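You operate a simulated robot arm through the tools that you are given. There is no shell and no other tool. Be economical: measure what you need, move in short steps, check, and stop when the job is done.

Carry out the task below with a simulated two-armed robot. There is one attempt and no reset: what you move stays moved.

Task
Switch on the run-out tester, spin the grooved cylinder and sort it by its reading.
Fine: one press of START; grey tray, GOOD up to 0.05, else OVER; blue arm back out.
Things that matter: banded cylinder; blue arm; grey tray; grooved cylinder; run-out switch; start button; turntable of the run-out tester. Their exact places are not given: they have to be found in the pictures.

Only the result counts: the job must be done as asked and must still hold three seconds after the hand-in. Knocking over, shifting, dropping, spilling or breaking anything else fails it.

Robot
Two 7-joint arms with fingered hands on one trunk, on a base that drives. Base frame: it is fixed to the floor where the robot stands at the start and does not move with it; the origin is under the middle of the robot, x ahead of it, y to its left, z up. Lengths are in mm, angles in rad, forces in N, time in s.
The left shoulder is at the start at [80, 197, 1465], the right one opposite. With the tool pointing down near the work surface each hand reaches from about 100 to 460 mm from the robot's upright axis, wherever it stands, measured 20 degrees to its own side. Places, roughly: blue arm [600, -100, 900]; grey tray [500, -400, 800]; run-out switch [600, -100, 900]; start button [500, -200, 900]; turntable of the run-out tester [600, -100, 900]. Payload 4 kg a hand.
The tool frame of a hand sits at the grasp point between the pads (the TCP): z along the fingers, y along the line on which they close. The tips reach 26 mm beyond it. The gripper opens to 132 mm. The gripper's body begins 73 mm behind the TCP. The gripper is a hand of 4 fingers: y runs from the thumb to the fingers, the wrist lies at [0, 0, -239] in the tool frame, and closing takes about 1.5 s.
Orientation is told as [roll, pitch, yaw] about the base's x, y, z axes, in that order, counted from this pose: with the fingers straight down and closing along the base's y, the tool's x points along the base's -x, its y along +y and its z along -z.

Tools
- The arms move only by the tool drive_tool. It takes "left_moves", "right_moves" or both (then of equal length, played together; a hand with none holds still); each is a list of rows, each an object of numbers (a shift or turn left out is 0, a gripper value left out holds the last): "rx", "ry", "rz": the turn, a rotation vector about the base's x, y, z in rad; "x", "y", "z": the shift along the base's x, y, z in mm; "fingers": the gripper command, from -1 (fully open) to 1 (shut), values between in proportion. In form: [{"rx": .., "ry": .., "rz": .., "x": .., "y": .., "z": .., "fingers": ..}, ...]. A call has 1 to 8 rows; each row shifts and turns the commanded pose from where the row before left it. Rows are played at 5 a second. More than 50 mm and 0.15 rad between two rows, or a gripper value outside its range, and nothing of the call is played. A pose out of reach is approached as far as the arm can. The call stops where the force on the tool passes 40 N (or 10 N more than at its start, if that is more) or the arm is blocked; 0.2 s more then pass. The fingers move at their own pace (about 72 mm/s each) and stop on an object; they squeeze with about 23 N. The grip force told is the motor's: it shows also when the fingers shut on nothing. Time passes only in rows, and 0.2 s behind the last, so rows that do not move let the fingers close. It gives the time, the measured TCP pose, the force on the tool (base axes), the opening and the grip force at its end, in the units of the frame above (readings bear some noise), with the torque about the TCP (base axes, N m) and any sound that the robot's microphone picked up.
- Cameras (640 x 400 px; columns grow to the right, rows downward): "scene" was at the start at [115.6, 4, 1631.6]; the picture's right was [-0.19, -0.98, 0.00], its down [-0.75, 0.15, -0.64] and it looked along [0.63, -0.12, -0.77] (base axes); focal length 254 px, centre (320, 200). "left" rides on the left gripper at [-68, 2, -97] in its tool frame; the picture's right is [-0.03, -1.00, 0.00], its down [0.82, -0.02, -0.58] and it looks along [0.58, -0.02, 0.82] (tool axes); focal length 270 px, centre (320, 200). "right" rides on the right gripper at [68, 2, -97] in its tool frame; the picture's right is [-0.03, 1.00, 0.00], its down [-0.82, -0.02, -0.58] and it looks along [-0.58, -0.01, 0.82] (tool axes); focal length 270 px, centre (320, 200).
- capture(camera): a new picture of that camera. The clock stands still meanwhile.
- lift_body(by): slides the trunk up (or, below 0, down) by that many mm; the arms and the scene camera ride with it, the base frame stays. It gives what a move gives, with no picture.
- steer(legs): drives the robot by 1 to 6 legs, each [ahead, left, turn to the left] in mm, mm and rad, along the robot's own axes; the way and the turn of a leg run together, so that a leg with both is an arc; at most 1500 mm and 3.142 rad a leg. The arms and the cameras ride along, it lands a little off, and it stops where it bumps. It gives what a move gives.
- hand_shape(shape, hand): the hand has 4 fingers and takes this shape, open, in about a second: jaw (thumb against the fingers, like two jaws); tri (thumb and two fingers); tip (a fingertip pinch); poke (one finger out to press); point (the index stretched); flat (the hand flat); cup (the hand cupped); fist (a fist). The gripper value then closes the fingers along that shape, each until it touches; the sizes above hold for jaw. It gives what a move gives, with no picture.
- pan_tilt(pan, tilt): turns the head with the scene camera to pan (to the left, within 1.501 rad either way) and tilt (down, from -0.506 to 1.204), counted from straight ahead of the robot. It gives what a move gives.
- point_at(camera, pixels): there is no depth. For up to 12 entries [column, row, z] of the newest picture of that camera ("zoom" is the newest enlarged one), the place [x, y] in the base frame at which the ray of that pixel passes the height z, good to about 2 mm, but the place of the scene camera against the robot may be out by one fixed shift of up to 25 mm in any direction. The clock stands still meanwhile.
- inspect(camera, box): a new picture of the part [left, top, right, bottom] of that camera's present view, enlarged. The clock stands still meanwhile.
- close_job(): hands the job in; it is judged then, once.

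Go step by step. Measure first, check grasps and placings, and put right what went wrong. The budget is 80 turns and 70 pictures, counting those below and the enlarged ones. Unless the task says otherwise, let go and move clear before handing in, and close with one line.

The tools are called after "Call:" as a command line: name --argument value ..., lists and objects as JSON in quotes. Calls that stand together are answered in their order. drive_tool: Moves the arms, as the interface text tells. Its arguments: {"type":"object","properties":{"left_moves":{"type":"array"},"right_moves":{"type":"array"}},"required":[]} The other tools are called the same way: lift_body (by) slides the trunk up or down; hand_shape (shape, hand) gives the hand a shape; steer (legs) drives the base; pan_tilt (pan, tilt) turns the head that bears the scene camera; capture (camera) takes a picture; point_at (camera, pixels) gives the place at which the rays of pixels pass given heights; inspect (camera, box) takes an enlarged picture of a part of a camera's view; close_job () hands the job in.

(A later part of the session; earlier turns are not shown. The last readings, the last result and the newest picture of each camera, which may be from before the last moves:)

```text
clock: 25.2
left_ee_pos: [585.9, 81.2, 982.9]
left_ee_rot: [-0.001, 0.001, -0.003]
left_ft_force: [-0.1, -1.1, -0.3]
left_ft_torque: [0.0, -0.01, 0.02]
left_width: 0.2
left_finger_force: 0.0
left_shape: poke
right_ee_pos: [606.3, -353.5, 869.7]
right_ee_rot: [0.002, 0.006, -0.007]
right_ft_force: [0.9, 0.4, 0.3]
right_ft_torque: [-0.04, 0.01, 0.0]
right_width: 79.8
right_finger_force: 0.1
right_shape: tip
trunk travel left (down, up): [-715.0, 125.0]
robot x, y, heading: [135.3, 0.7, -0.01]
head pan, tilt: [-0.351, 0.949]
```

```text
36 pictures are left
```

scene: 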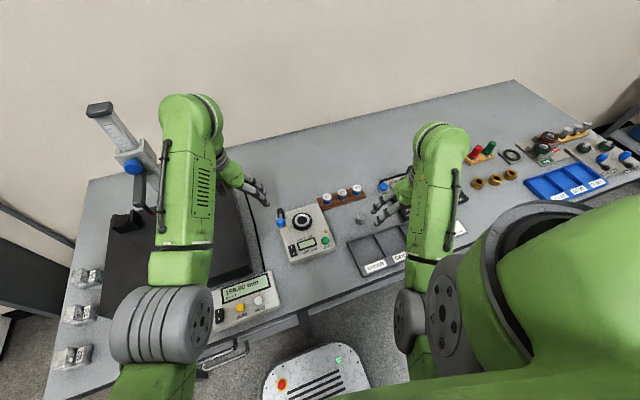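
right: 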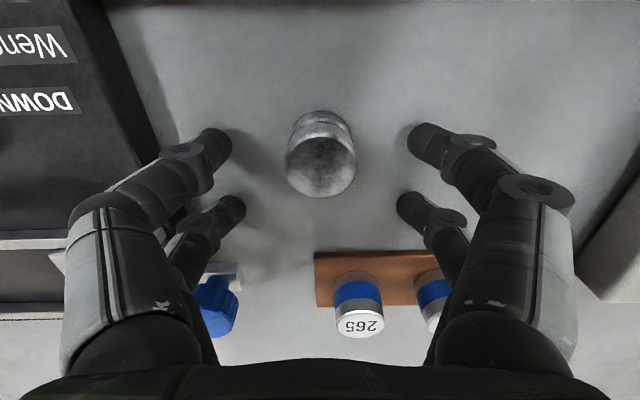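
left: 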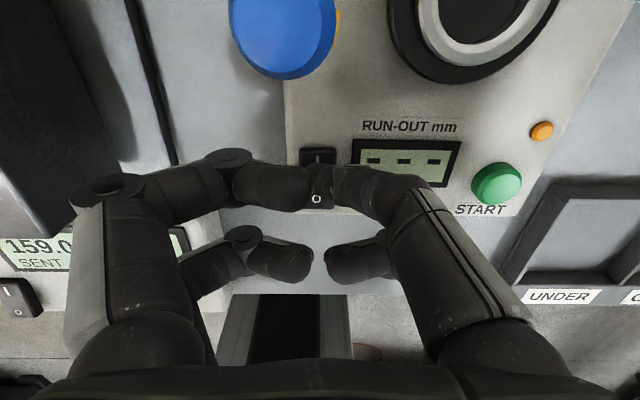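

The near pair at row 138 now lines up with the cylinder's base (320,140). I close.

Call:
drive_tool --right_moves '[{"fingers": 0.3}, {"fingers": 1}, {}, {}, {}, {}]'

Call:
capture --camera "right"

```text
clock: 26.6
left_ee_pos: [586.6, 80.9, 981.8]
left_ee_rot: [0.0, -0.001, -0.003]
left_ft_force: [0.0, 0.2, 0.8]
left_ft_torque: [0.02, -0.02, 0.01]
left_width: 0.0
left_finger_force: 0.1
left_shape: poke
right_ee_pos: [607.5, -354.2, 868.5]
right_ee_rot: [0.003, 0.006, -0.007]
right_ft_force: [-0.1, -0.7, -0.2]
right_ft_torque: [0.0, -0.02, -0.01]
right_width: 11.5
right_finger_force: 23.3
right_shape: tip
trunk travel left (down, up): [-715.0, 125.0]
robot x, y, heading: [138.8, -1.6, -0.007]
head pan, tilt: [-0.351, 0.949]
```

```text
35 pictures are left
```

right: 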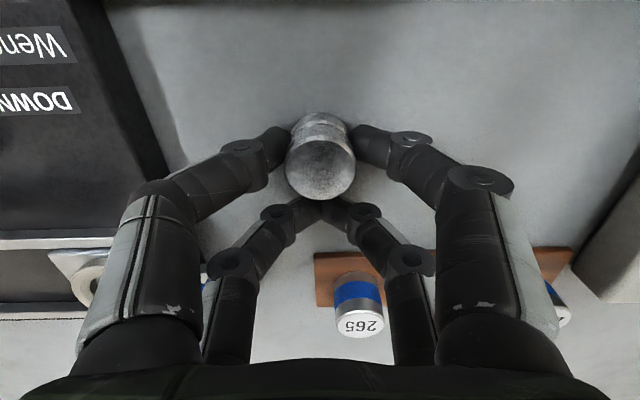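

The near pair grips the cylinder (23 N). I lift and check.

Call:
drive_tool --right_moves '[{"z": 10}, {"z": 20}, {"z": 25}, {"z": 25}]'

Call:
capture --camera "right"

```text
clock: 27.6
left_ee_pos: [587.2, 82.2, 982.4]
left_ee_rot: [-0.001, 0.0, -0.005]
left_ft_force: [-0.7, -1.1, -1.1]
left_ft_torque: [0.0, 0.0, 0.01]
left_width: 0.0
left_finger_force: 0.0
left_shape: poke
right_ee_pos: [606.1, -355.0, 948.4]
right_ee_rot: [0.002, 0.005, -0.006]
right_ft_force: [0.6, -0.3, -0.9]
right_ft_torque: [0.01, 0.01, -0.01]
right_width: 11.5
right_finger_force: 23.1
right_shape: tip
trunk travel left (down, up): [-715.0, 125.0]
robot x, y, heading: [137.7, 1.5, -0.003]
head pan, tilt: [-0.351, 0.949]
```

```text
34 pictures are left
```

right: 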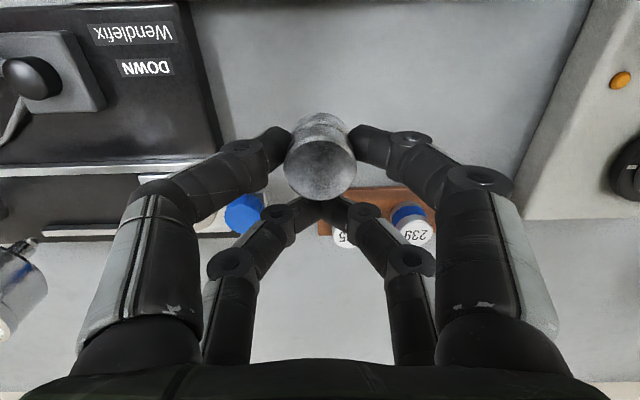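

It is held upright. I carry it over to the turntable and shift the left hand further aside.

Call:
drive_tool --right_moves '[{"z": 8, "y": 20}, {"y": 40, "x": 6}, {"y": 40, "x": 6}, {"y": 40, "x": 6}, {"y": 40, "x": 6}, {"y": 35, "x": 8}, {"y": 25, "x": 8}, {}]' --left_moves '[{"y": 20}, {"y": 20}, {"y": 20}, {}, {}, {}, {}, {}]'

Call:
capture --camera "right"

Call:
capture --camera "left"

```text
clock: 29.4
left_ee_pos: [586.1, 141.8, 981.1]
left_ee_rot: [-0.002, -0.001, -0.003]
left_ft_force: [0.5, 0.1, 0.0]
left_ft_torque: [-0.04, 0.0, -0.01]
left_width: 0.1
left_finger_force: 0.0
left_shape: poke
right_ee_pos: [645.5, -115.7, 956.4]
right_ee_rot: [0.003, 0.006, -0.006]
right_ft_force: [-0.3, -0.1, -0.4]
right_ft_torque: [0.03, -0.01, -0.01]
right_width: 11.3
right_finger_force: 23.3
right_shape: tip
trunk travel left (down, up): [-715.0, 125.0]
robot x, y, heading: [137.5, 6.5, -0.003]
head pan, tilt: [-0.351, 0.949]
```

```text
33 pictures are left
```

right: 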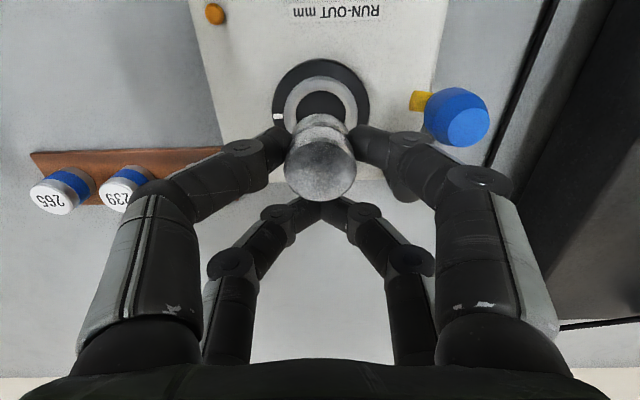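

```text
32 pictures are left
```

left: 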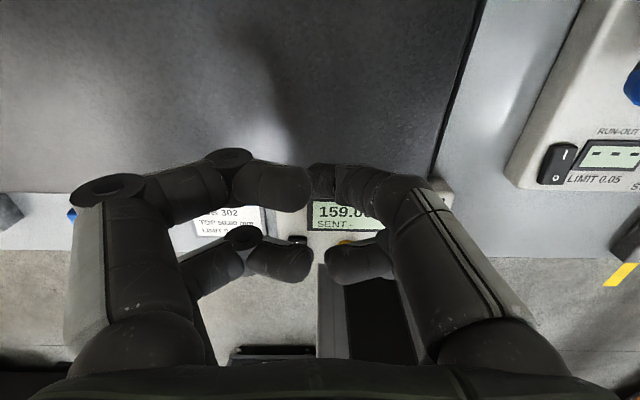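

Call:
point_at --camera "right" --pixels '[[321, 103, 888], [321, 103, 880], [321, 98, 888], [320, 170, 955], [320, 170, 950], [457, 115, 910], [457, 115, 900], [419, 100, 895], [310, 128, 920]]'

Call:
inspect --camera "right" --box '[230, 40, 410, 200]'

```text
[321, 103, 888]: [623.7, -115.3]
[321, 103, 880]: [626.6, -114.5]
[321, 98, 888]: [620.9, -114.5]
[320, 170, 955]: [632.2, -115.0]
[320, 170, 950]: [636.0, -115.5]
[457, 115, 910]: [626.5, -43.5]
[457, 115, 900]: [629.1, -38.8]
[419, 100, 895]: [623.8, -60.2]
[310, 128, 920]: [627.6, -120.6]
```

```text
2.50 times, centred on (320, 120) of right
```

zoom: 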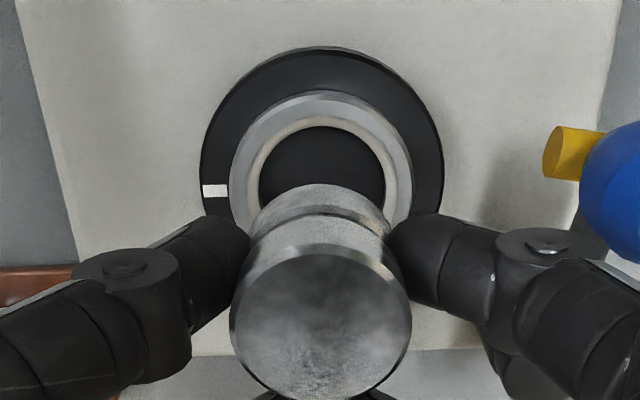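

The cylinder and ring centres agree within a couple of mm (both ~(629,-115)). I descend to just above the ring and check.

Call:
drive_tool --right_moves '[{"z": -15}, {"z": -10}, {"z": -5}]'

Call:
inspect --camera "right" --box '[230, 60, 410, 220]'

Call:
inspect --camera "scene" --box '[260, 190, 360, 260]'

```text
clock: 30.2
left_ee_pos: [587.1, 142.5, 983.0]
left_ee_rot: [-0.001, -0.002, -0.004]
left_ft_force: [-0.2, 0.2, 0.0]
left_ft_torque: [0.01, -0.04, -0.02]
left_width: 0.1
left_finger_force: 0.1
left_shape: poke
right_ee_pos: [647.2, -113.1, 928.2]
right_ee_rot: [0.004, 0.005, -0.006]
right_ft_force: [0.4, 0.1, 0.0]
right_ft_torque: [-0.03, 0.0, 0.01]
right_width: 11.3
right_finger_force: 22.8
right_shape: tip
trunk travel left (down, up): [-715.0, 125.0]
robot x, y, heading: [140.8, 0.9, -0.005]
head pan, tilt: [-0.351, 0.949]
```

```text
2.50 times, centred on (320, 140) of right
```

zoom: 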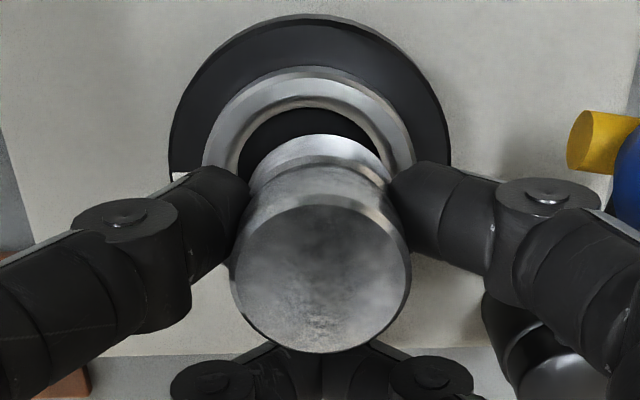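

```text
5.71 times, centred on (310, 225) of scene
```

zoom: 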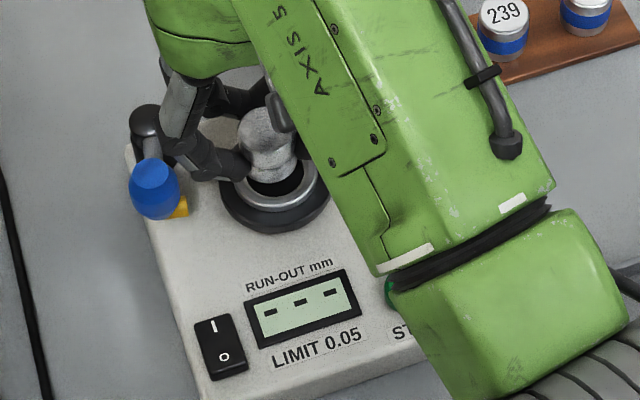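

Call:
point_at --camera "right" --pixels '[[316, 127, 888], [316, 127, 885], [320, 141, 896], [320, 141, 890], [320, 141, 885], [320, 175, 930], [320, 175, 925]]'

```text
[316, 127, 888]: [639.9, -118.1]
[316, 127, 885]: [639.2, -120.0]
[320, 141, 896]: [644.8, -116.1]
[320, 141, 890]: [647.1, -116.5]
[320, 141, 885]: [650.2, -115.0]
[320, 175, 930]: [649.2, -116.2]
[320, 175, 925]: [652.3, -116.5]
```

In this view the ring is centred about 2.4 mm to -y and 2.5 mm to -x of the cylinder (columns 309 against 320 in the zoom). I correct and descend until contact.

Call:
drive_tool --right_moves '[{"x": -2.5, "y": -2.2}, {"z": -4}, {"z": -3}, {"z": -3}]'

Call:
inspect --camera "right" --box '[230, 60, 410, 220]'

```text
clock: 31.2
left_ee_pos: [585.6, 141.5, 982.1]
left_ee_rot: [0.001, 0.0, -0.002]
left_ft_force: [-0.5, 0.0, -0.1]
left_ft_torque: [-0.01, -0.02, 0.0]
left_width: 0.0
left_finger_force: 0.0
left_shape: poke
right_ee_pos: [644.2, -115.9, 917.7]
right_ee_rot: [0.003, 0.006, -0.007]
right_ft_force: [-1.0, 0.3, -0.1]
right_ft_torque: [-0.01, 0.02, 0.01]
right_width: 11.2
right_finger_force: 22.8
right_shape: tip
trunk travel left (down, up): [-715.0, 125.0]
robot x, y, heading: [131.8, 1.5, -0.011]
head pan, tilt: [-0.351, 0.949]
```

```text
2.50 times, centred on (320, 140) of right
```

zoom: 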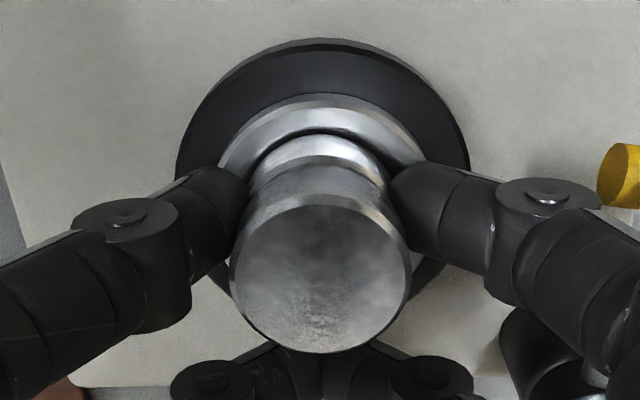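

Nicely centred now (ring centre about column 322, cylinder 320). I continue down until contact.

Call:
drive_tool --right_moves '[{"z": -3}, {"z": -2}, {"z": -2}, {"z": -2}]'

Call:
inspect --camera "right" --box '[230, 60, 410, 220]'

```text
clock: 32.4
left_ee_pos: [585.7, 143.0, 981.9]
left_ee_rot: [-0.001, -0.001, -0.005]
left_ft_force: [0.3, 0.1, -0.6]
left_ft_torque: [-0.02, 0.0, -0.05]
left_width: 0.2
left_finger_force: 0.1
left_shape: poke
right_ee_pos: [647.9, -115.8, 916.2]
right_ee_rot: [0.003, -0.011, -0.009]
right_ft_force: [-6.1, -1.3, 21.5]
right_ft_torque: [-0.23, 0.53, 0.07]
right_width: 13.5
right_finger_force: 23.3
right_shape: tip
trunk travel left (down, up): [-715.0, 125.0]
robot x, y, heading: [133.4, 2.1, -0.005]
head pan, tilt: [-0.351, 0.949]
stopped in row 4 (right hand): the force on the tool passed its limit at 42 N (the readings are from after the stop); the commanded pose is now the measured one
```

```text
2.50 times, centred on (320, 140) of right
```

zoom: 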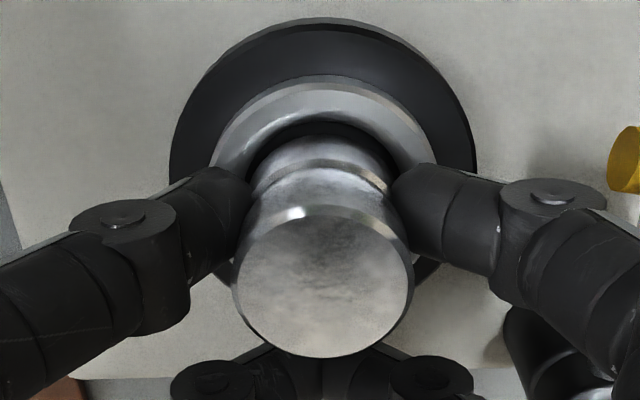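

Contact stopped it at z≈914 with a +x slip of about 4 mm; a dark gap shows on the near side at (320,125). I relieve, shift back in -x and retry gently.

Call:
drive_tool --right_moves '[{"z": 3, "ry": 0.015}, {"x": -3.5, "z": 1}, {}, {"z": -1.5}]'

Call:
inspect --camera "right" --box '[230, 60, 410, 220]'

Call:
inspect --camera "scene" --box '[270, 195, 330, 235]'

```text
clock: 33.4
left_ee_pos: [585.7, 141.9, 980.9]
left_ee_rot: [0.0, -0.003, -0.002]
left_ft_force: [-1.2, 0.5, 0.2]
left_ft_torque: [0.02, 0.0, 0.0]
left_width: 0.5
left_finger_force: 0.0
left_shape: poke
right_ee_pos: [645.1, -115.6, 915.8]
right_ee_rot: [0.001, 0.008, -0.006]
right_ft_force: [3.6, 0.2, 6.1]
right_ft_torque: [-0.06, 0.03, -0.03]
right_width: 12.4
right_finger_force: 23.1
right_shape: tip
trunk travel left (down, up): [-715.0, 125.0]
robot x, y, heading: [139.8, -0.9, -0.004]
head pan, tilt: [-0.351, 0.949]
```

```text
2.50 times, centred on (320, 140) of right
```

zoom: 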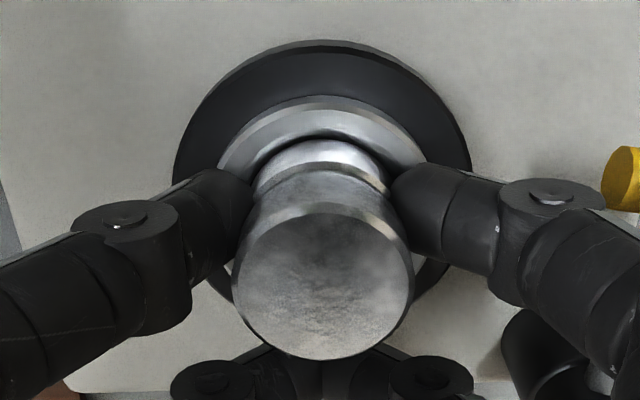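

```text
10.00 times, centred on (300, 215) of scene
```

zoom: 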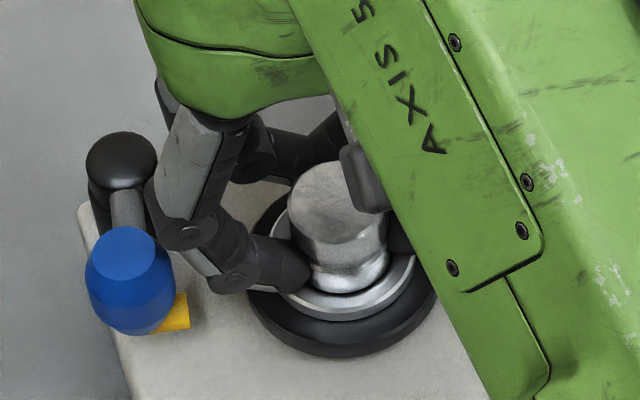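

The cylinder sits in the ring's mouth; the fingertips (level with its base) rest on the ring. I centre +1 mm in x, open only slightly so as not to touch the blue arm, and look.

Call:
drive_tool --right_moves '[{"x": 1, "z": 0.5}, {"fingers": 0.45}, {"fingers": 0.35}, {}, {}]'

Call:
inspect --camera "right" --box '[230, 60, 410, 220]'

Call:
inspect --camera "scene" --box '[270, 195, 330, 235]'

```text
clock: 34.6
left_ee_pos: [586.7, 141.5, 980.8]
left_ee_rot: [0.001, -0.003, -0.004]
left_ft_force: [0.2, 0.5, -0.2]
left_ft_torque: [0.04, 0.03, 0.02]
left_width: 0.0
left_finger_force: 0.0
left_shape: poke
right_ee_pos: [644.5, -116.3, 915.3]
right_ee_rot: [0.0, 0.013, -0.008]
right_ft_force: [0.5, -2.1, 1.1]
right_ft_torque: [0.06, 0.0, 0.06]
right_width: 42.6
right_finger_force: 0.1
right_shape: tip
trunk travel left (down, up): [-715.0, 125.0]
robot x, y, heading: [133.2, 2.0, -0.009]
head pan, tilt: [-0.351, 0.949]
```

```text
2.50 times, centred on (320, 140) of right
```

zoom: 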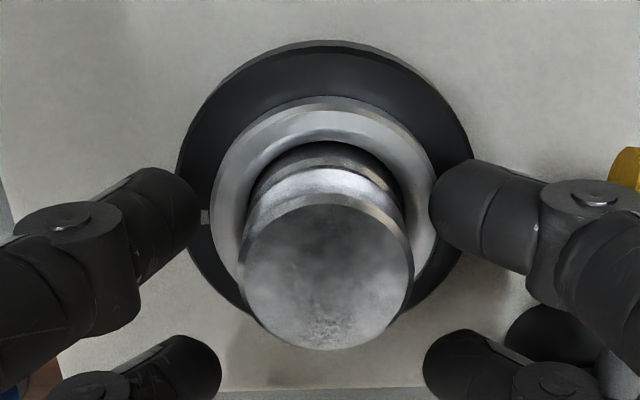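

```text
10.00 times, centred on (300, 215) of scene
```

zoom: 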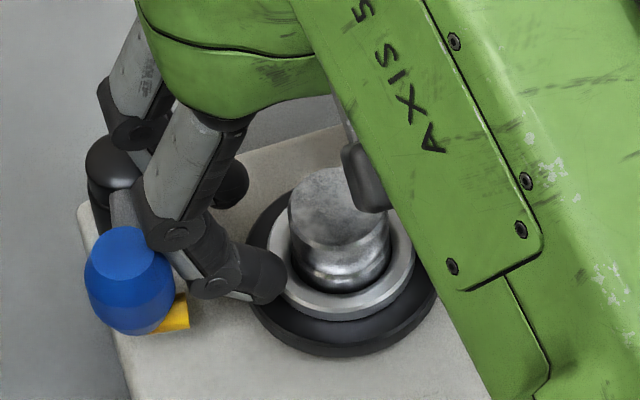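

The cylinder has dropped upright into the ring. I rise straight up, then back away to the right.

Call:
drive_tool --right_moves '[{"z": 8}, {"z": 20}, {"z": 25}, {"z": 25}, {"y": -40}, {"y": -45}, {"y": -45}, {"y": -40}]'

Call:
inspect --camera "scene" --box '[260, 180, 360, 260]'

```text
clock: 36.4
left_ee_pos: [585.9, 141.0, 979.9]
left_ee_rot: [-0.001, 0.0, -0.003]
left_ft_force: [0.4, 0.3, 0.6]
left_ft_torque: [-0.02, 0.0, 0.06]
left_width: 0.0
left_finger_force: 0.1
left_shape: poke
right_ee_pos: [645.1, -285.0, 993.1]
right_ee_rot: [0.003, 0.009, -0.007]
right_ft_force: [-0.7, 0.9, -0.1]
right_ft_torque: [0.02, 0.01, -0.04]
right_width: 42.6
right_finger_force: 0.0
right_shape: tip
trunk travel left (down, up): [-715.0, 125.0]
robot x, y, heading: [138.5, -2.5, -0.008]
head pan, tilt: [-0.351, 0.949]
```

```text
5.00 times, centred on (310, 220) of scene
```

zoom: 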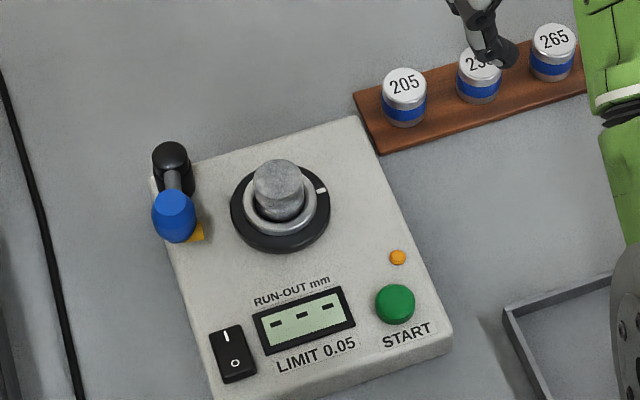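

The cylinder stands in the turntable. Now the blue arm: I'll straddle the cylinder and arm with the open right hand, its far-left finger outside the knob, and sweep toward -y. First I position above at (601,-85) and look.

Call:
drive_tool --right_moves '[{"x": -12, "y": 35, "fingers": -1}, {"x": -12, "y": 35}, {"x": -10, "y": 40}, {"x": -10, "y": 45}, {"y": 45}, {"z": -20}, {"z": -15}, {}]'

Call:
capture --camera "right"

Call:
inspect --camera "scene" --box '[250, 180, 370, 260]'

```text
clock: 38.2
left_ee_pos: [585.4, 142.1, 981.7]
left_ee_rot: [-0.001, -0.002, -0.004]
left_ft_force: [-0.3, 0.6, 0.4]
left_ft_torque: [0.03, 0.01, -0.03]
left_width: 0.0
left_finger_force: 0.1
left_shape: poke
right_ee_pos: [598.8, -84.4, 959.0]
right_ee_rot: [0.002, 0.011, -0.006]
right_ft_force: [0.3, 0.6, -0.2]
right_ft_torque: [-0.01, -0.01, -0.01]
right_width: 132.1
right_finger_force: 0.1
right_shape: tip
trunk travel left (down, up): [-715.0, 125.0]
robot x, y, heading: [137.8, 0.8, -0.004]
head pan, tilt: [-0.351, 0.949]
```

```text
21 pictures are left
```

right: 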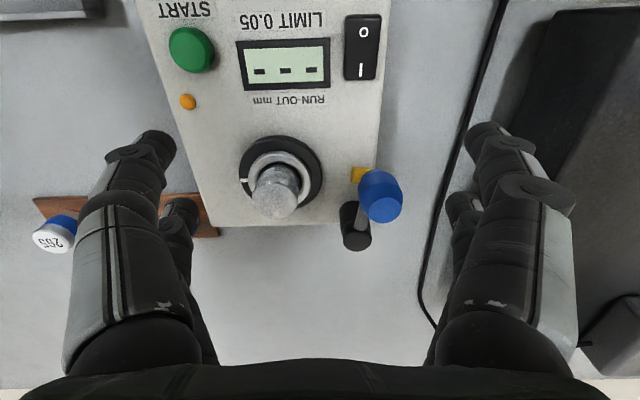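

```text
5.00 times, centred on (310, 220) of scene
```

zoom: 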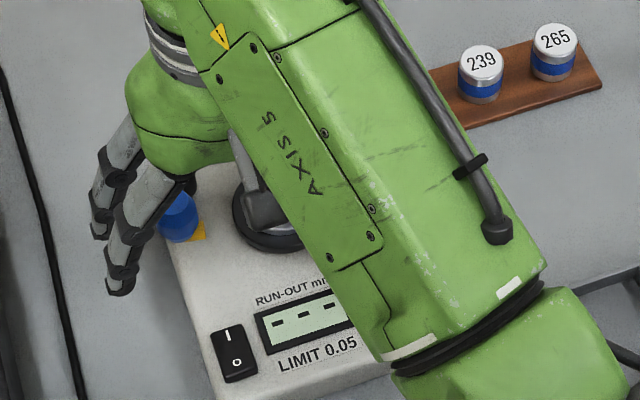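

Call:
point_at --camera "right" --pixels '[[384, 203, 912], [384, 203, 905], [403, 200, 900], [361, 175, 893], [356, 238, 905], [275, 205, 917], [275, 205, 912], [490, 125, 926], [470, 205, 926], [280, 172, 885]]'

```text
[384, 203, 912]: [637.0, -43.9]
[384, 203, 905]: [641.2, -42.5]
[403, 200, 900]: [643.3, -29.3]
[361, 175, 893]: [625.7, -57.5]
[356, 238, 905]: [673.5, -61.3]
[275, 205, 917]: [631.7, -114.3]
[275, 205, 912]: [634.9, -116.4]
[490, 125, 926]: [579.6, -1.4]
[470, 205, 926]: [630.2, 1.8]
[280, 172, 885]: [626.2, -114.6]
```

The far-left finger pair at x≈630, y≈0 lies just outside the knob (632,-44). I descend 38 mm beside it and begin pushing toward -y.

Call:
drive_tool --right_moves '[{"z": -15}, {"z": -15}, {"z": -8}, {"y": -6}, {"y": -6}, {"y": -5}, {"y": -5}]'

Call:
capture --camera "right"

```text
clock: 39.8
left_ee_pos: [586.4, 142.3, 982.1]
left_ee_rot: [0.0, -0.004, -0.003]
left_ft_force: [-0.6, -0.2, 0.6]
left_ft_torque: [-0.01, 0.0, -0.01]
left_width: 0.0
left_finger_force: 0.0
left_shape: poke
right_ee_pos: [601.2, -108.8, 921.9]
right_ee_rot: [0.002, 0.011, -0.009]
right_ft_force: [-0.5, 1.0, 0.3]
right_ft_torque: [-0.01, -0.01, 0.0]
right_width: 131.9
right_finger_force: 0.1
right_shape: tip
trunk travel left (down, up): [-715.0, 125.0]
robot x, y, heading: [138.6, 2.9, 0.0]
head pan, tilt: [-0.351, 0.949]
```

```text
19 pictures are left
```

right: 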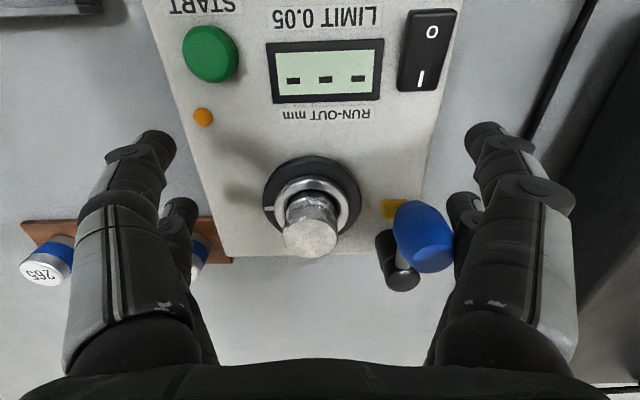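

The second finger is just about to touch the knob at (455,235). I push on 20 mm in small steps.

Call:
drive_tool --right_moves '[{"y": -4}, {"y": -4}, {"y": -4}, {"y": -4}, {"y": -4}]'

Call:
capture --camera "right"

```text
clock: 41.0
left_ee_pos: [586.1, 142.0, 981.2]
left_ee_rot: [0.0, -0.001, -0.003]
left_ft_force: [0.0, -0.1, 0.7]
left_ft_torque: [-0.02, -0.03, -0.02]
left_width: 0.3
left_finger_force: 0.1
left_shape: poke
right_ee_pos: [600.9, -128.8, 921.1]
right_ee_rot: [0.002, 0.011, -0.008]
right_ft_force: [-0.5, 1.6, -0.6]
right_ft_torque: [-0.03, -0.05, 0.04]
right_width: 131.7
right_finger_force: 0.0
right_shape: tip
trunk travel left (down, up): [-715.0, 125.0]
robot x, y, heading: [137.3, 1.0, -0.005]
head pan, tilt: [-0.351, 0.949]
```

```text
18 pictures are left
```

right: 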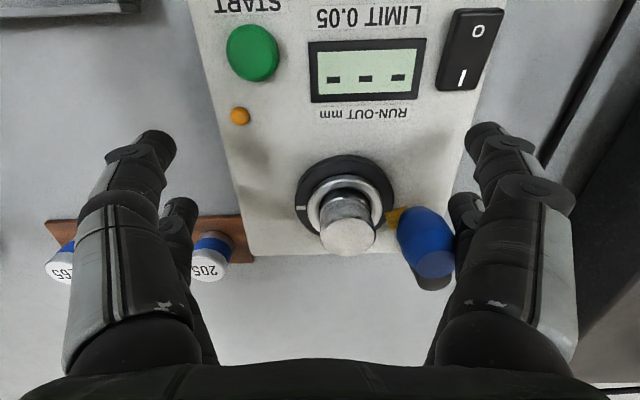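

The arm swings (1.6 N), its yellow tip at (388,215) nears the cylinder's side at (372,215). I push on in 2 mm steps.

Call:
drive_tool --right_moves '[{"y": -2}, {"y": -2}, {"y": -2}, {"y": -2}]'

Call:
inspect --camera "right" --box '[280, 130, 480, 300]'

```text
clock: 42.0
left_ee_pos: [586.0, 143.4, 980.5]
left_ee_rot: [-0.002, -0.003, -0.004]
left_ft_force: [-0.6, -0.2, 0.5]
left_ft_torque: [0.02, -0.02, -0.01]
left_width: 0.0
left_finger_force: 0.1
left_shape: poke
right_ee_pos: [600.7, -134.9, 920.1]
right_ee_rot: [0.003, 0.009, -0.007]
right_ft_force: [-2.5, 9.9, -2.9]
right_ft_torque: [-0.32, -0.02, 0.36]
right_width: 132.1
right_finger_force: 0.0
right_shape: tip
trunk travel left (down, up): [-715.0, 125.0]
robot x, y, heading: [138.1, 0.7, 0.002]
head pan, tilt: [-0.351, 0.949]
```

```text
2.35 times, centred on (380, 215) of right
```

zoom: 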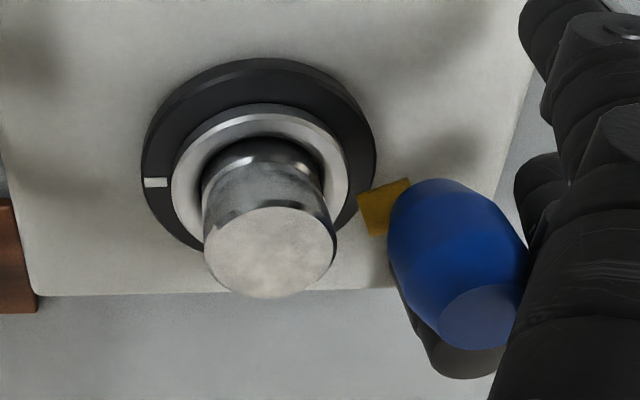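

Force rose to 10 N at the knob: a detent or end stop. I push 2 mm more to see whether it yields.

Call:
drive_tool --right_moves '[{"y": -1.5}, {"y": -1.5}, {}]'

Call:
inspect --camera "right" --box '[280, 130, 480, 300]'

```text
clock: 42.8
left_ee_pos: [586.2, 143.9, 981.4]
left_ee_rot: [-0.001, 0.0, -0.004]
left_ft_force: [0.4, -1.1, 0.3]
left_ft_torque: [0.01, 0.0, 0.0]
left_width: 0.1
left_finger_force: 0.0
left_shape: poke
right_ee_pos: [600.3, -136.8, 920.7]
right_ee_rot: [-0.001, 0.012, -0.008]
right_ft_force: [-3.0, 11.9, -2.2]
right_ft_torque: [-0.35, -0.01, 0.47]
right_width: 131.8
right_finger_force: 0.1
right_shape: tip
trunk travel left (down, up): [-715.0, 125.0]
robot x, y, heading: [136.4, 0.9, -0.002]
head pan, tilt: [-0.351, 0.949]
```

```text
2.35 times, centred on (380, 215) of right
```

zoom: 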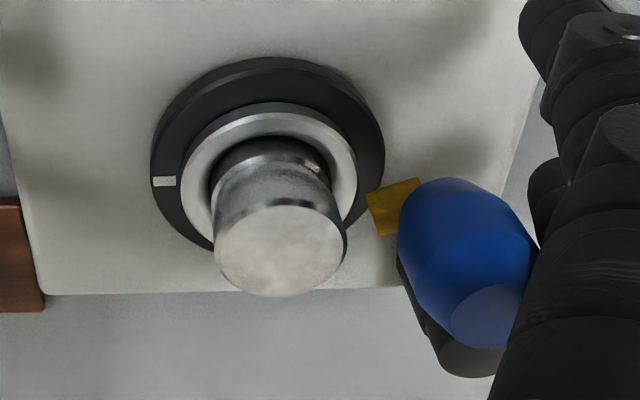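

The knob no longer moves relative to the cylinder, so the arm is at its in stop. I release it, rise, and move the right hand well aside.

Call:
drive_tool --right_moves '[{"y": 8}, {"y": 8}, {"z": 25}, {"z": 30}, {"z": 20}, {"y": -45, "x": 5}, {"y": -45, "x": 5}, {"y": -45}]'

Call:
drive_tool --right_moves '[{"y": -45}, {"y": -45}, {"y": -20}]'

Call:
inspect --camera "scene" --box '[260, 180, 360, 260]'

```text
clock: 44.6
left_ee_pos: [585.8, 140.1, 980.8]
left_ee_rot: [0.002, 0.002, -0.004]
left_ft_force: [-0.5, -0.4, 0.6]
left_ft_torque: [0.01, 0.04, -0.01]
left_width: 0.2
left_finger_force: 0.1
left_shape: poke
right_ee_pos: [610.6, -259.9, 997.3]
right_ee_rot: [0.003, 0.01, -0.006]
right_ft_force: [0.4, -0.5, -0.3]
right_ft_torque: [0.01, 0.04, 0.01]
right_width: 131.8
right_finger_force: 0.0
right_shape: tip
trunk travel left (down, up): [-715.0, 125.0]
robot x, y, heading: [135.0, -1.4, -0.007]
head pan, tilt: [-0.351, 0.949]
```

```text
clock: 45.4
left_ee_pos: [586.2, 141.4, 981.9]
left_ee_rot: [0.0, -0.001, -0.004]
left_ft_force: [-0.5, -0.1, -0.1]
left_ft_torque: [0.01, -0.03, 0.0]
left_width: 0.0
left_finger_force: 0.0
left_shape: poke
right_ee_pos: [609.3, -369.9, 995.8]
right_ee_rot: [0.004, 0.01, -0.006]
right_ft_force: [-0.2, 0.2, 0.7]
right_ft_torque: [0.03, 0.04, 0.0]
right_width: 131.8
right_finger_force: 0.1
right_shape: tip
trunk travel left (down, up): [-715.0, 125.0]
robot x, y, heading: [135.2, -0.4, -0.006]
head pan, tilt: [-0.351, 0.949]
```

```text
5.00 times, centred on (310, 220) of scene
```

zoom: 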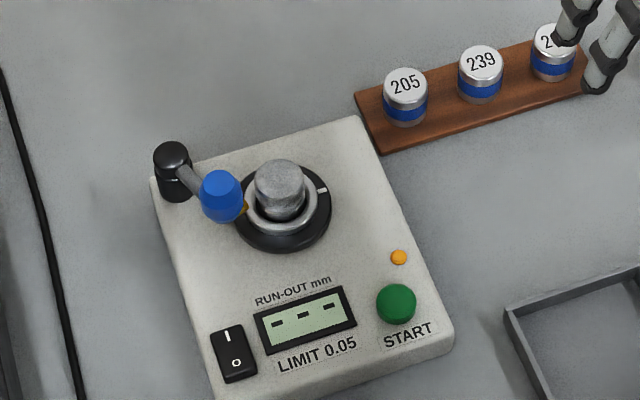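

The arm stays in with its tip at the turntable rim. Now the left hand goes above START at about (553,-160).

Call:
drive_tool --left_moves '[{"x": -10, "y": -40}, {"x": -10, "y": -45}, {"x": -10, "y": -45}, {"y": -45}, {"y": -45}, {"y": -45}, {"y": -35, "x": -3, "z": -20}, {"z": -25}]'

Call:
capture --camera "left"

```text
clock: 47.2
left_ee_pos: [554.3, -156.1, 934.5]
left_ee_rot: [-0.002, -0.002, -0.004]
left_ft_force: [-0.6, -0.7, -0.7]
left_ft_torque: [-0.02, 0.0, -0.01]
left_width: 0.1
left_finger_force: 0.0
left_shape: poke
right_ee_pos: [609.4, -368.6, 996.0]
right_ee_rot: [0.001, 0.011, -0.007]
right_ft_force: [-0.4, 0.4, 0.1]
right_ft_torque: [-0.01, -0.04, 0.01]
right_width: 132.0
right_finger_force: 0.0
right_shape: tip
trunk travel left (down, up): [-715.0, 125.0]
robot x, y, heading: [137.8, 0.9, -0.006]
head pan, tilt: [-0.351, 0.949]
```

```text
14 pictures are left
```

left: 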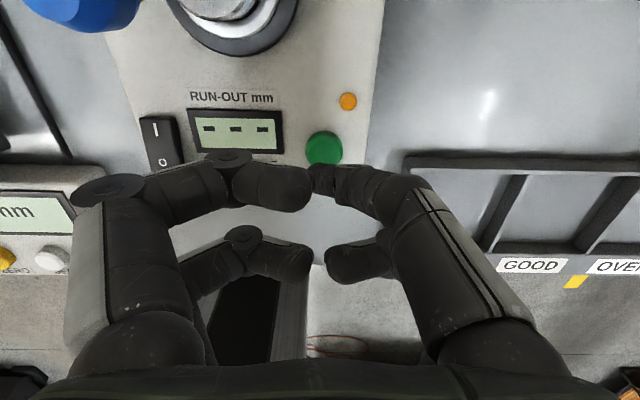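

START lies at (324,148), just where the switch was before its press. I nudge -2 in y and press down steadily in one go.

Call:
drive_tool --left_moves '[{"y": -2, "z": -8}, {"z": -7}, {"z": -3}, {"z": -3}, {"z": -2.5}, {"z": -2}, {"z": -2}]'

Call:
capture --camera "left"

```text
clock: 48.8
left_ee_pos: [552.8, -161.4, 908.8]
left_ee_rot: [0.001, -0.002, -0.002]
left_ft_force: [-0.3, -0.3, -1.1]
left_ft_torque: [-0.01, 0.01, -0.02]
left_width: 0.1
left_finger_force: 0.1
left_shape: poke
right_ee_pos: [608.4, -368.6, 996.3]
right_ee_rot: [0.005, 0.011, -0.009]
right_ft_force: [0.6, -0.1, -0.1]
right_ft_torque: [0.01, 0.02, -0.02]
right_width: 132.3
right_finger_force: 0.2
right_shape: tip
trunk travel left (down, up): [-715.0, 125.0]
robot x, y, heading: [137.3, -1.6, -0.004]
head pan, tilt: [-0.351, 0.949]
```

```text
13 pictures are left
```

left: 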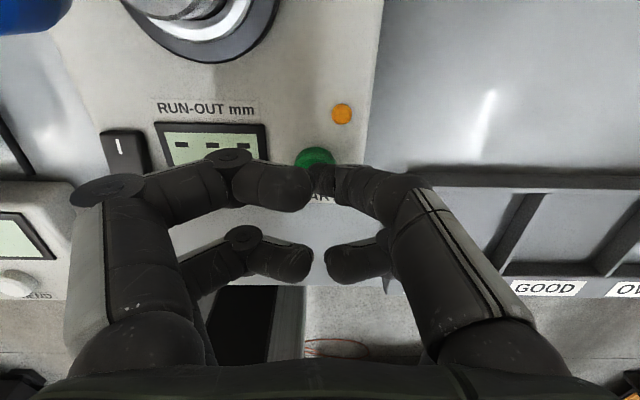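

No contact yet at z=909. I shift +3 in x toward the button's centre and keep going down.

Call:
drive_tool --left_moves '[{"x": 3}, {"z": -2}, {"z": -2}, {"z": -1.5}, {"z": -1.5}]'

```text
clock: 50.0
left_ee_pos: [557.4, -161.1, 902.0]
left_ee_rot: [0.0, -0.002, -0.005]
left_ft_force: [-0.1, -1.0, 2.4]
left_ft_torque: [-0.02, -0.02, -0.02]
left_width: 0.1
left_finger_force: 0.2
left_shape: poke
right_ee_pos: [609.1, -369.3, 996.4]
right_ee_rot: [0.005, 0.012, -0.009]
right_ft_force: [-0.5, 0.7, 0.6]
right_ft_torque: [-0.01, 0.02, 0.0]
right_width: 132.0
right_finger_force: 0.1
right_shape: tip
trunk travel left (down, up): [-715.0, 125.0]
robot x, y, heading: [136.8, 1.3, -0.006]
head pan, tilt: [-0.351, 0.949]
heard: click
```

A click was heard at 2.4 N, so START is pressed. I lift clear and move the left hand back.

Call:
drive_tool --left_moves '[{"z": 15}, {"z": 30}, {"z": 35}, {"y": 45}, {"y": 45}, {"y": 45}, {"y": 45}, {"y": 45}]'

Call:
inspect --camera "scene" --box '[260, 180, 360, 260]'

```text
clock: 51.8
left_ee_pos: [557.0, 64.6, 979.6]
left_ee_rot: [-0.002, -0.002, -0.005]
left_ft_force: [0.1, 0.5, -0.4]
left_ft_torque: [-0.04, 0.01, 0.0]
left_width: 0.0
left_finger_force: 0.1
left_shape: poke
right_ee_pos: [607.6, -367.9, 996.6]
right_ee_rot: [0.001, 0.011, -0.008]
right_ft_force: [-0.4, 0.3, 0.8]
right_ft_torque: [0.01, 0.03, 0.02]
right_width: 131.8
right_finger_force: 0.0
right_shape: tip
trunk travel left (down, up): [-715.0, 125.0]
robot x, y, heading: [140.4, -0.7, -0.007]
head pan, tilt: [-0.351, 0.949]
```

```text
5.00 times, centred on (310, 220) of scene
```

zoom: 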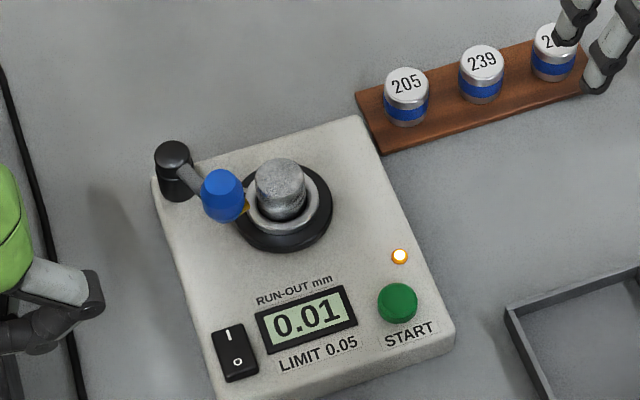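

The lamp is lit and it's spinning, with 0.01 showing as yet. I wait for it to finish.

Call:
drive_tool --left_moves '[{}, {}, {}, {}, {}, {}, {}, {}]'

Call:
drive_tool --left_moves '[{}, {}, {}, {}, {}, {}, {}, {}]'

Call:
drive_tool --left_moves '[{}, {}, {}, {}, {}, {}, {}, {}]'

Call:
inspect --camera "scene" --box '[260, 180, 360, 260]'

```text
clock: 53.6
left_ee_pos: [557.1, 63.2, 979.8]
left_ee_rot: [0.0, -0.002, -0.004]
left_ft_force: [0.1, 0.1, 0.5]
left_ft_torque: [-0.02, 0.03, -0.02]
left_width: 0.0
left_finger_force: 0.1
left_shape: poke
right_ee_pos: [607.7, -369.0, 995.3]
right_ee_rot: [0.002, 0.01, -0.008]
right_ft_force: [-0.3, -0.8, 0.4]
right_ft_torque: [-0.02, 0.04, 0.04]
right_width: 131.9
right_finger_force: 0.0
right_shape: tip
trunk travel left (down, up): [-715.0, 125.0]
robot x, y, heading: [138.4, -0.5, -0.003]
head pan, tilt: [-0.351, 0.949]
```

```text
clock: 55.4
left_ee_pos: [557.4, 62.2, 981.0]
left_ee_rot: [0.001, 0.0, -0.003]
left_ft_force: [-0.2, 0.9, 0.6]
left_ft_torque: [-0.02, 0.01, 0.0]
left_width: 0.0
left_finger_force: 0.1
left_shape: poke
right_ee_pos: [609.5, -369.8, 996.6]
right_ee_rot: [0.001, 0.011, -0.009]
right_ft_force: [0.1, -0.4, -0.5]
right_ft_torque: [-0.03, 0.01, 0.0]
right_width: 132.2
right_finger_force: 0.1
right_shape: tip
trunk travel left (down, up): [-715.0, 125.0]
robot x, y, heading: [136.9, -0.1, -0.012]
head pan, tilt: [-0.351, 0.949]
```

```text
clock: 57.2
left_ee_pos: [557.4, 63.7, 980.6]
left_ee_rot: [-0.001, 0.0, -0.001]
left_ft_force: [0.1, 0.0, -0.4]
left_ft_torque: [0.04, 0.0, 0.04]
left_width: 0.2
left_finger_force: 0.1
left_shape: poke
right_ee_pos: [609.4, -368.6, 997.6]
right_ee_rot: [0.0, 0.012, -0.009]
right_ft_force: [-0.5, -0.3, 0.9]
right_ft_torque: [0.03, -0.02, 0.0]
right_width: 131.9
right_finger_force: 0.1
right_shape: tip
trunk travel left (down, up): [-715.0, 125.0]
robot x, y, heading: [139.0, -2.0, -0.007]
head pan, tilt: [-0.351, 0.949]
```

```text
5.00 times, centred on (310, 220) of scene
```

zoom: 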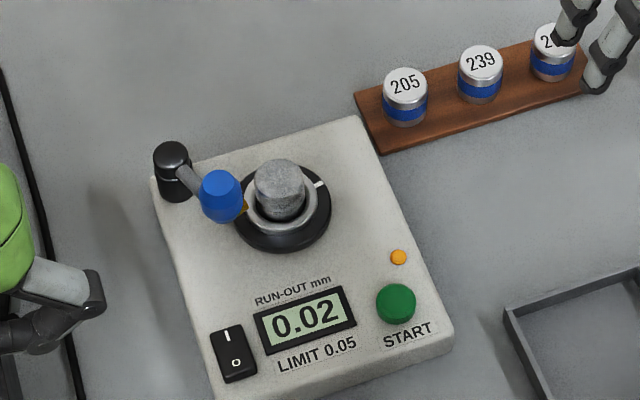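

Final reading 0.02 with the lamp off: GOOD. Next the blue arm goes out again: I'll set a fingertip of the open right hand on top of the knob and drag it +y, so first I move above it.

Call:
drive_tool --right_moves '[{"y": 45}, {"y": 45}, {"y": 45}, {"y": 45, "x": -4}, {"y": 44, "x": -4}, {"z": -15}, {}]' --left_moves '[{"y": 30}, {"y": 30}, {"y": 20}, {}, {}, {}, {}]'

Call:
capture --camera "right"

```text
clock: 58.8
left_ee_pos: [555.3, 145.3, 980.1]
left_ee_rot: [0.001, -0.001, -0.004]
left_ft_force: [0.3, -0.3, 0.3]
left_ft_torque: [0.0, 0.03, -0.02]
left_width: 0.0
left_finger_force: 0.1
left_shape: poke
right_ee_pos: [603.1, -146.8, 980.1]
right_ee_rot: [0.004, 0.013, -0.011]
right_ft_force: [-0.3, -0.1, 0.0]
right_ft_torque: [0.0, 0.02, 0.0]
right_width: 131.8
right_finger_force: 0.0
right_shape: tip
trunk travel left (down, up): [-715.0, 125.0]
robot x, y, heading: [136.6, 0.7, -0.004]
head pan, tilt: [-0.351, 0.949]
```

```text
10 pictures are left
```

right: 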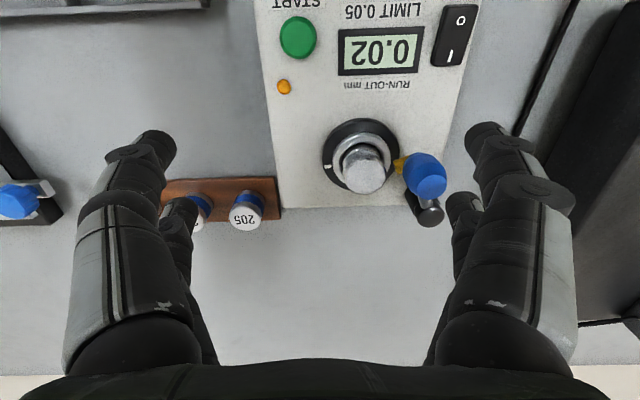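

Call:
point_at --camera "right" --pixels '[[431, 184, 918], [431, 184, 912], [431, 190, 915], [407, 175, 905], [447, 185, 905], [366, 176, 917], [384, 172, 912], [435, 210, 905], [465, 205, 948], [480, 130, 948]]'

```text
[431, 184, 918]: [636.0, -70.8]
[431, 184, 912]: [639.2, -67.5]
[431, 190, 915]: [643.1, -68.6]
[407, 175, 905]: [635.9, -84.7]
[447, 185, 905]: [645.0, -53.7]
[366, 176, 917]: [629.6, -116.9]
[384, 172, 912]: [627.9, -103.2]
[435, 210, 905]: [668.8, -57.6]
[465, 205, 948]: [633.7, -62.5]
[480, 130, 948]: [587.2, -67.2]
```

The knob's top is at about (636,-70,918). I lower the far-left fingertip onto its -y half.

Call:
drive_tool --right_moves '[{"y": -14, "x": 2}, {"z": -12}, {"z": -8}, {"z": -4}, {"z": -4}, {"z": -3}, {"z": -2}]'

Call:
inspect --camera "right" --box '[320, 120, 540, 280]'

```text
clock: 60.4
left_ee_pos: [552.1, 145.8, 980.9]
left_ee_rot: [-0.001, -0.005, -0.004]
left_ft_force: [-0.2, 0.9, 0.1]
left_ft_torque: [-0.01, 0.02, -0.02]
left_width: 0.2
left_finger_force: 0.1
left_shape: poke
right_ee_pos: [602.4, -157.8, 949.0]
right_ee_rot: [0.004, 0.006, -0.007]
right_ft_force: [-9.4, -2.1, 21.5]
right_ft_torque: [1.97, -0.31, 0.75]
right_width: 131.8
right_finger_force: 0.1
right_shape: tip
trunk travel left (down, up): [-715.0, 125.0]
robot x, y, heading: [138.4, 1.4, -0.005]
head pan, tilt: [-0.351, 0.949]
```

```text
2.50 times, centred on (430, 200) of right
```

zoom: 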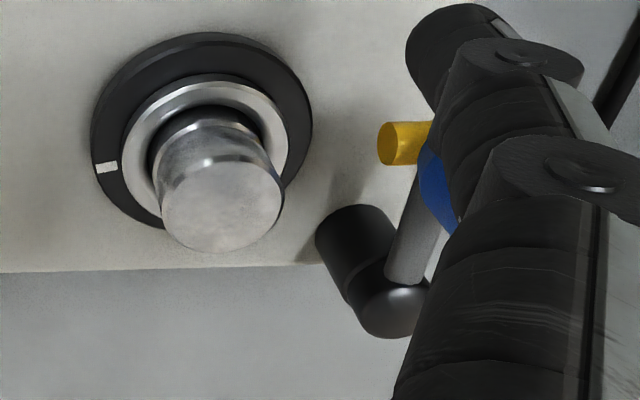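

Pressing made the arm swing outward: the yellow tip is well away from the cylinder. I lift off and compare it with its first position.

Call:
drive_tool --right_moves '[{"z": 6}, {"z": 20}, {"z": 25}, {"y": 30, "x": -5}, {"y": 40}, {}]'

Call:
capture --camera "right"

```text
clock: 61.8
left_ee_pos: [554.9, 145.6, 979.9]
left_ee_rot: [-0.001, -0.001, -0.003]
left_ft_force: [0.4, -0.2, -0.2]
left_ft_torque: [-0.03, 0.01, -0.03]
left_width: 0.0
left_finger_force: 0.0
left_shape: poke
right_ee_pos: [599.7, -89.2, 997.8]
right_ee_rot: [0.003, 0.009, -0.01]
right_ft_force: [0.1, 0.3, 0.0]
right_ft_torque: [-0.01, -0.03, -0.03]
right_width: 132.4
right_finger_force: 0.0
right_shape: tip
trunk travel left (down, up): [-715.0, 125.0]
robot x, y, heading: [134.3, -1.3, -0.008]
head pan, tilt: [-0.351, 0.949]
```

```text
8 pictures are left
```

right: 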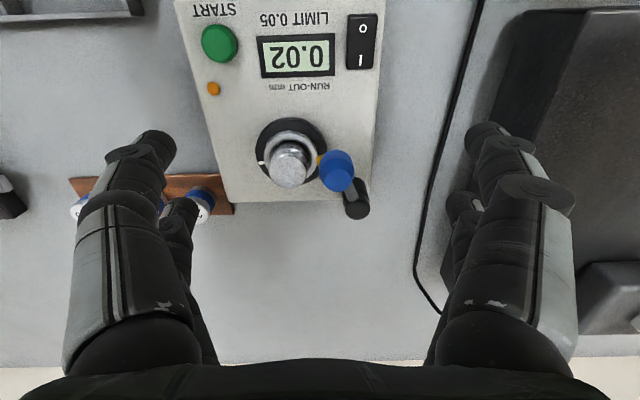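

The arm sprang back in, so it must be pushed past its middle. I repeat the press on its -y side and this time sweep +y while down.

Call:
drive_tool --right_moves '[{"y": -36, "x": 2}, {"y": -36, "x": 2}, {"z": -18}, {"z": -12}, {"z": -8}, {"z": -5}, {"z": -4}, {"z": -2}]'

Call:
drive_tool --right_moves '[{"y": 5}, {"y": 6}, {"y": 6}, {"y": 6}, {"y": 6}, {"y": 6}, {"y": 5}]'

Call:
capture --camera "right"

```text
clock: 63.6
left_ee_pos: [552.8, 145.1, 981.8]
left_ee_rot: [0.0, -0.005, -0.004]
left_ft_force: [0.1, 0.2, 0.3]
left_ft_torque: [0.02, 0.01, 0.01]
left_width: 0.0
left_finger_force: 0.0
left_shape: poke
right_ee_pos: [601.1, -160.5, 952.1]
right_ee_rot: [0.006, 0.006, -0.008]
right_ft_force: [-9.5, -2.6, 21.2]
right_ft_torque: [1.78, -0.29, 0.7]
right_width: 131.7
right_finger_force: 0.1
right_shape: tip
trunk travel left (down, up): [-715.0, 125.0]
robot x, y, heading: [134.9, 0.4, -0.004]
head pan, tilt: [-0.351, 0.949]
```

```text
clock: 64.7
left_ee_pos: [554.1, 142.9, 981.2]
left_ee_rot: [0.0, -0.004, -0.005]
left_ft_force: [-0.2, -0.5, 0.0]
left_ft_torque: [-0.07, -0.05, 0.01]
left_width: 0.0
left_finger_force: 0.1
left_shape: poke
right_ee_pos: [603.2, -137.2, 954.8]
right_ee_rot: [0.004, -0.006, -0.012]
right_ft_force: [-12.8, -7.8, 24.3]
right_ft_torque: [1.94, -0.22, 0.92]
right_width: 132.1
right_finger_force: 0.2
right_shape: tip
trunk travel left (down, up): [-715.0, 125.0]
robot x, y, heading: [135.9, -2.3, -0.006]
head pan, tilt: [-0.351, 0.949]
stopped in row 5 (right hand): the force on the tool passed its limit at 42 N (the readings are from after the stop); the commanded pose is now the measured one
```

```text
7 pictures are left
```

right: 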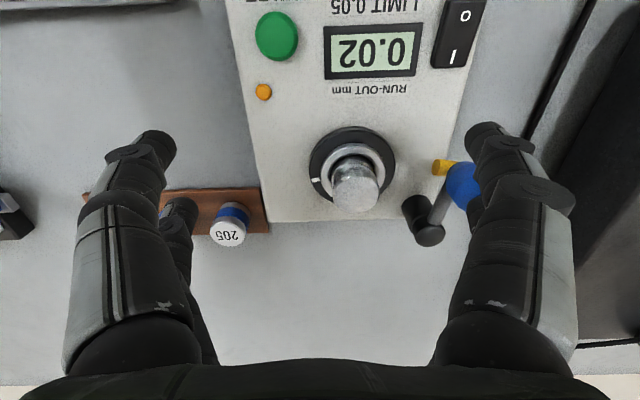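

The arm is now fully out against its stop (yellow tip at (443,167)). I relieve, lift straight up and check that it stays.

Call:
drive_tool --right_moves '[{"y": -2}, {"z": 4}, {"z": 10}, {"z": 20}, {"z": 10}, {}, {}]'

Call:
capture --camera "right"

```text
clock: 66.3
left_ee_pos: [556.2, 143.8, 980.3]
left_ee_rot: [0.0, -0.002, -0.004]
left_ft_force: [0.3, 0.3, 1.2]
left_ft_torque: [0.03, -0.03, 0.01]
left_width: 0.0
left_finger_force: 0.0
left_shape: poke
right_ee_pos: [606.0, -139.4, 995.6]
right_ee_rot: [0.002, 0.003, -0.012]
right_ft_force: [-0.1, 0.1, 0.5]
right_ft_torque: [0.0, 0.0, 0.02]
right_width: 132.0
right_finger_force: 0.0
right_shape: tip
trunk travel left (down, up): [-715.0, 125.0]
robot x, y, heading: [135.3, 1.7, -0.0]
head pan, tilt: [-0.351, 0.949]
```

```text
6 pictures are left
```

right: 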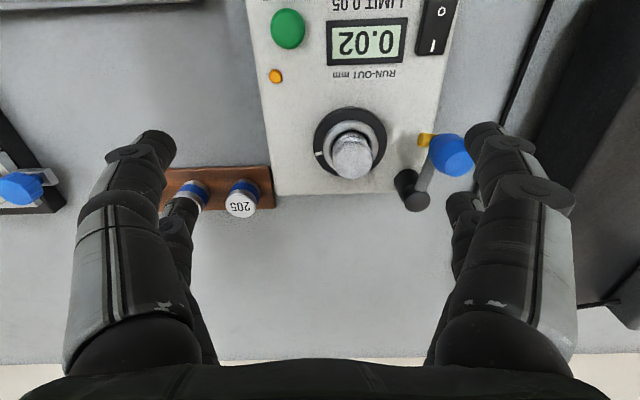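

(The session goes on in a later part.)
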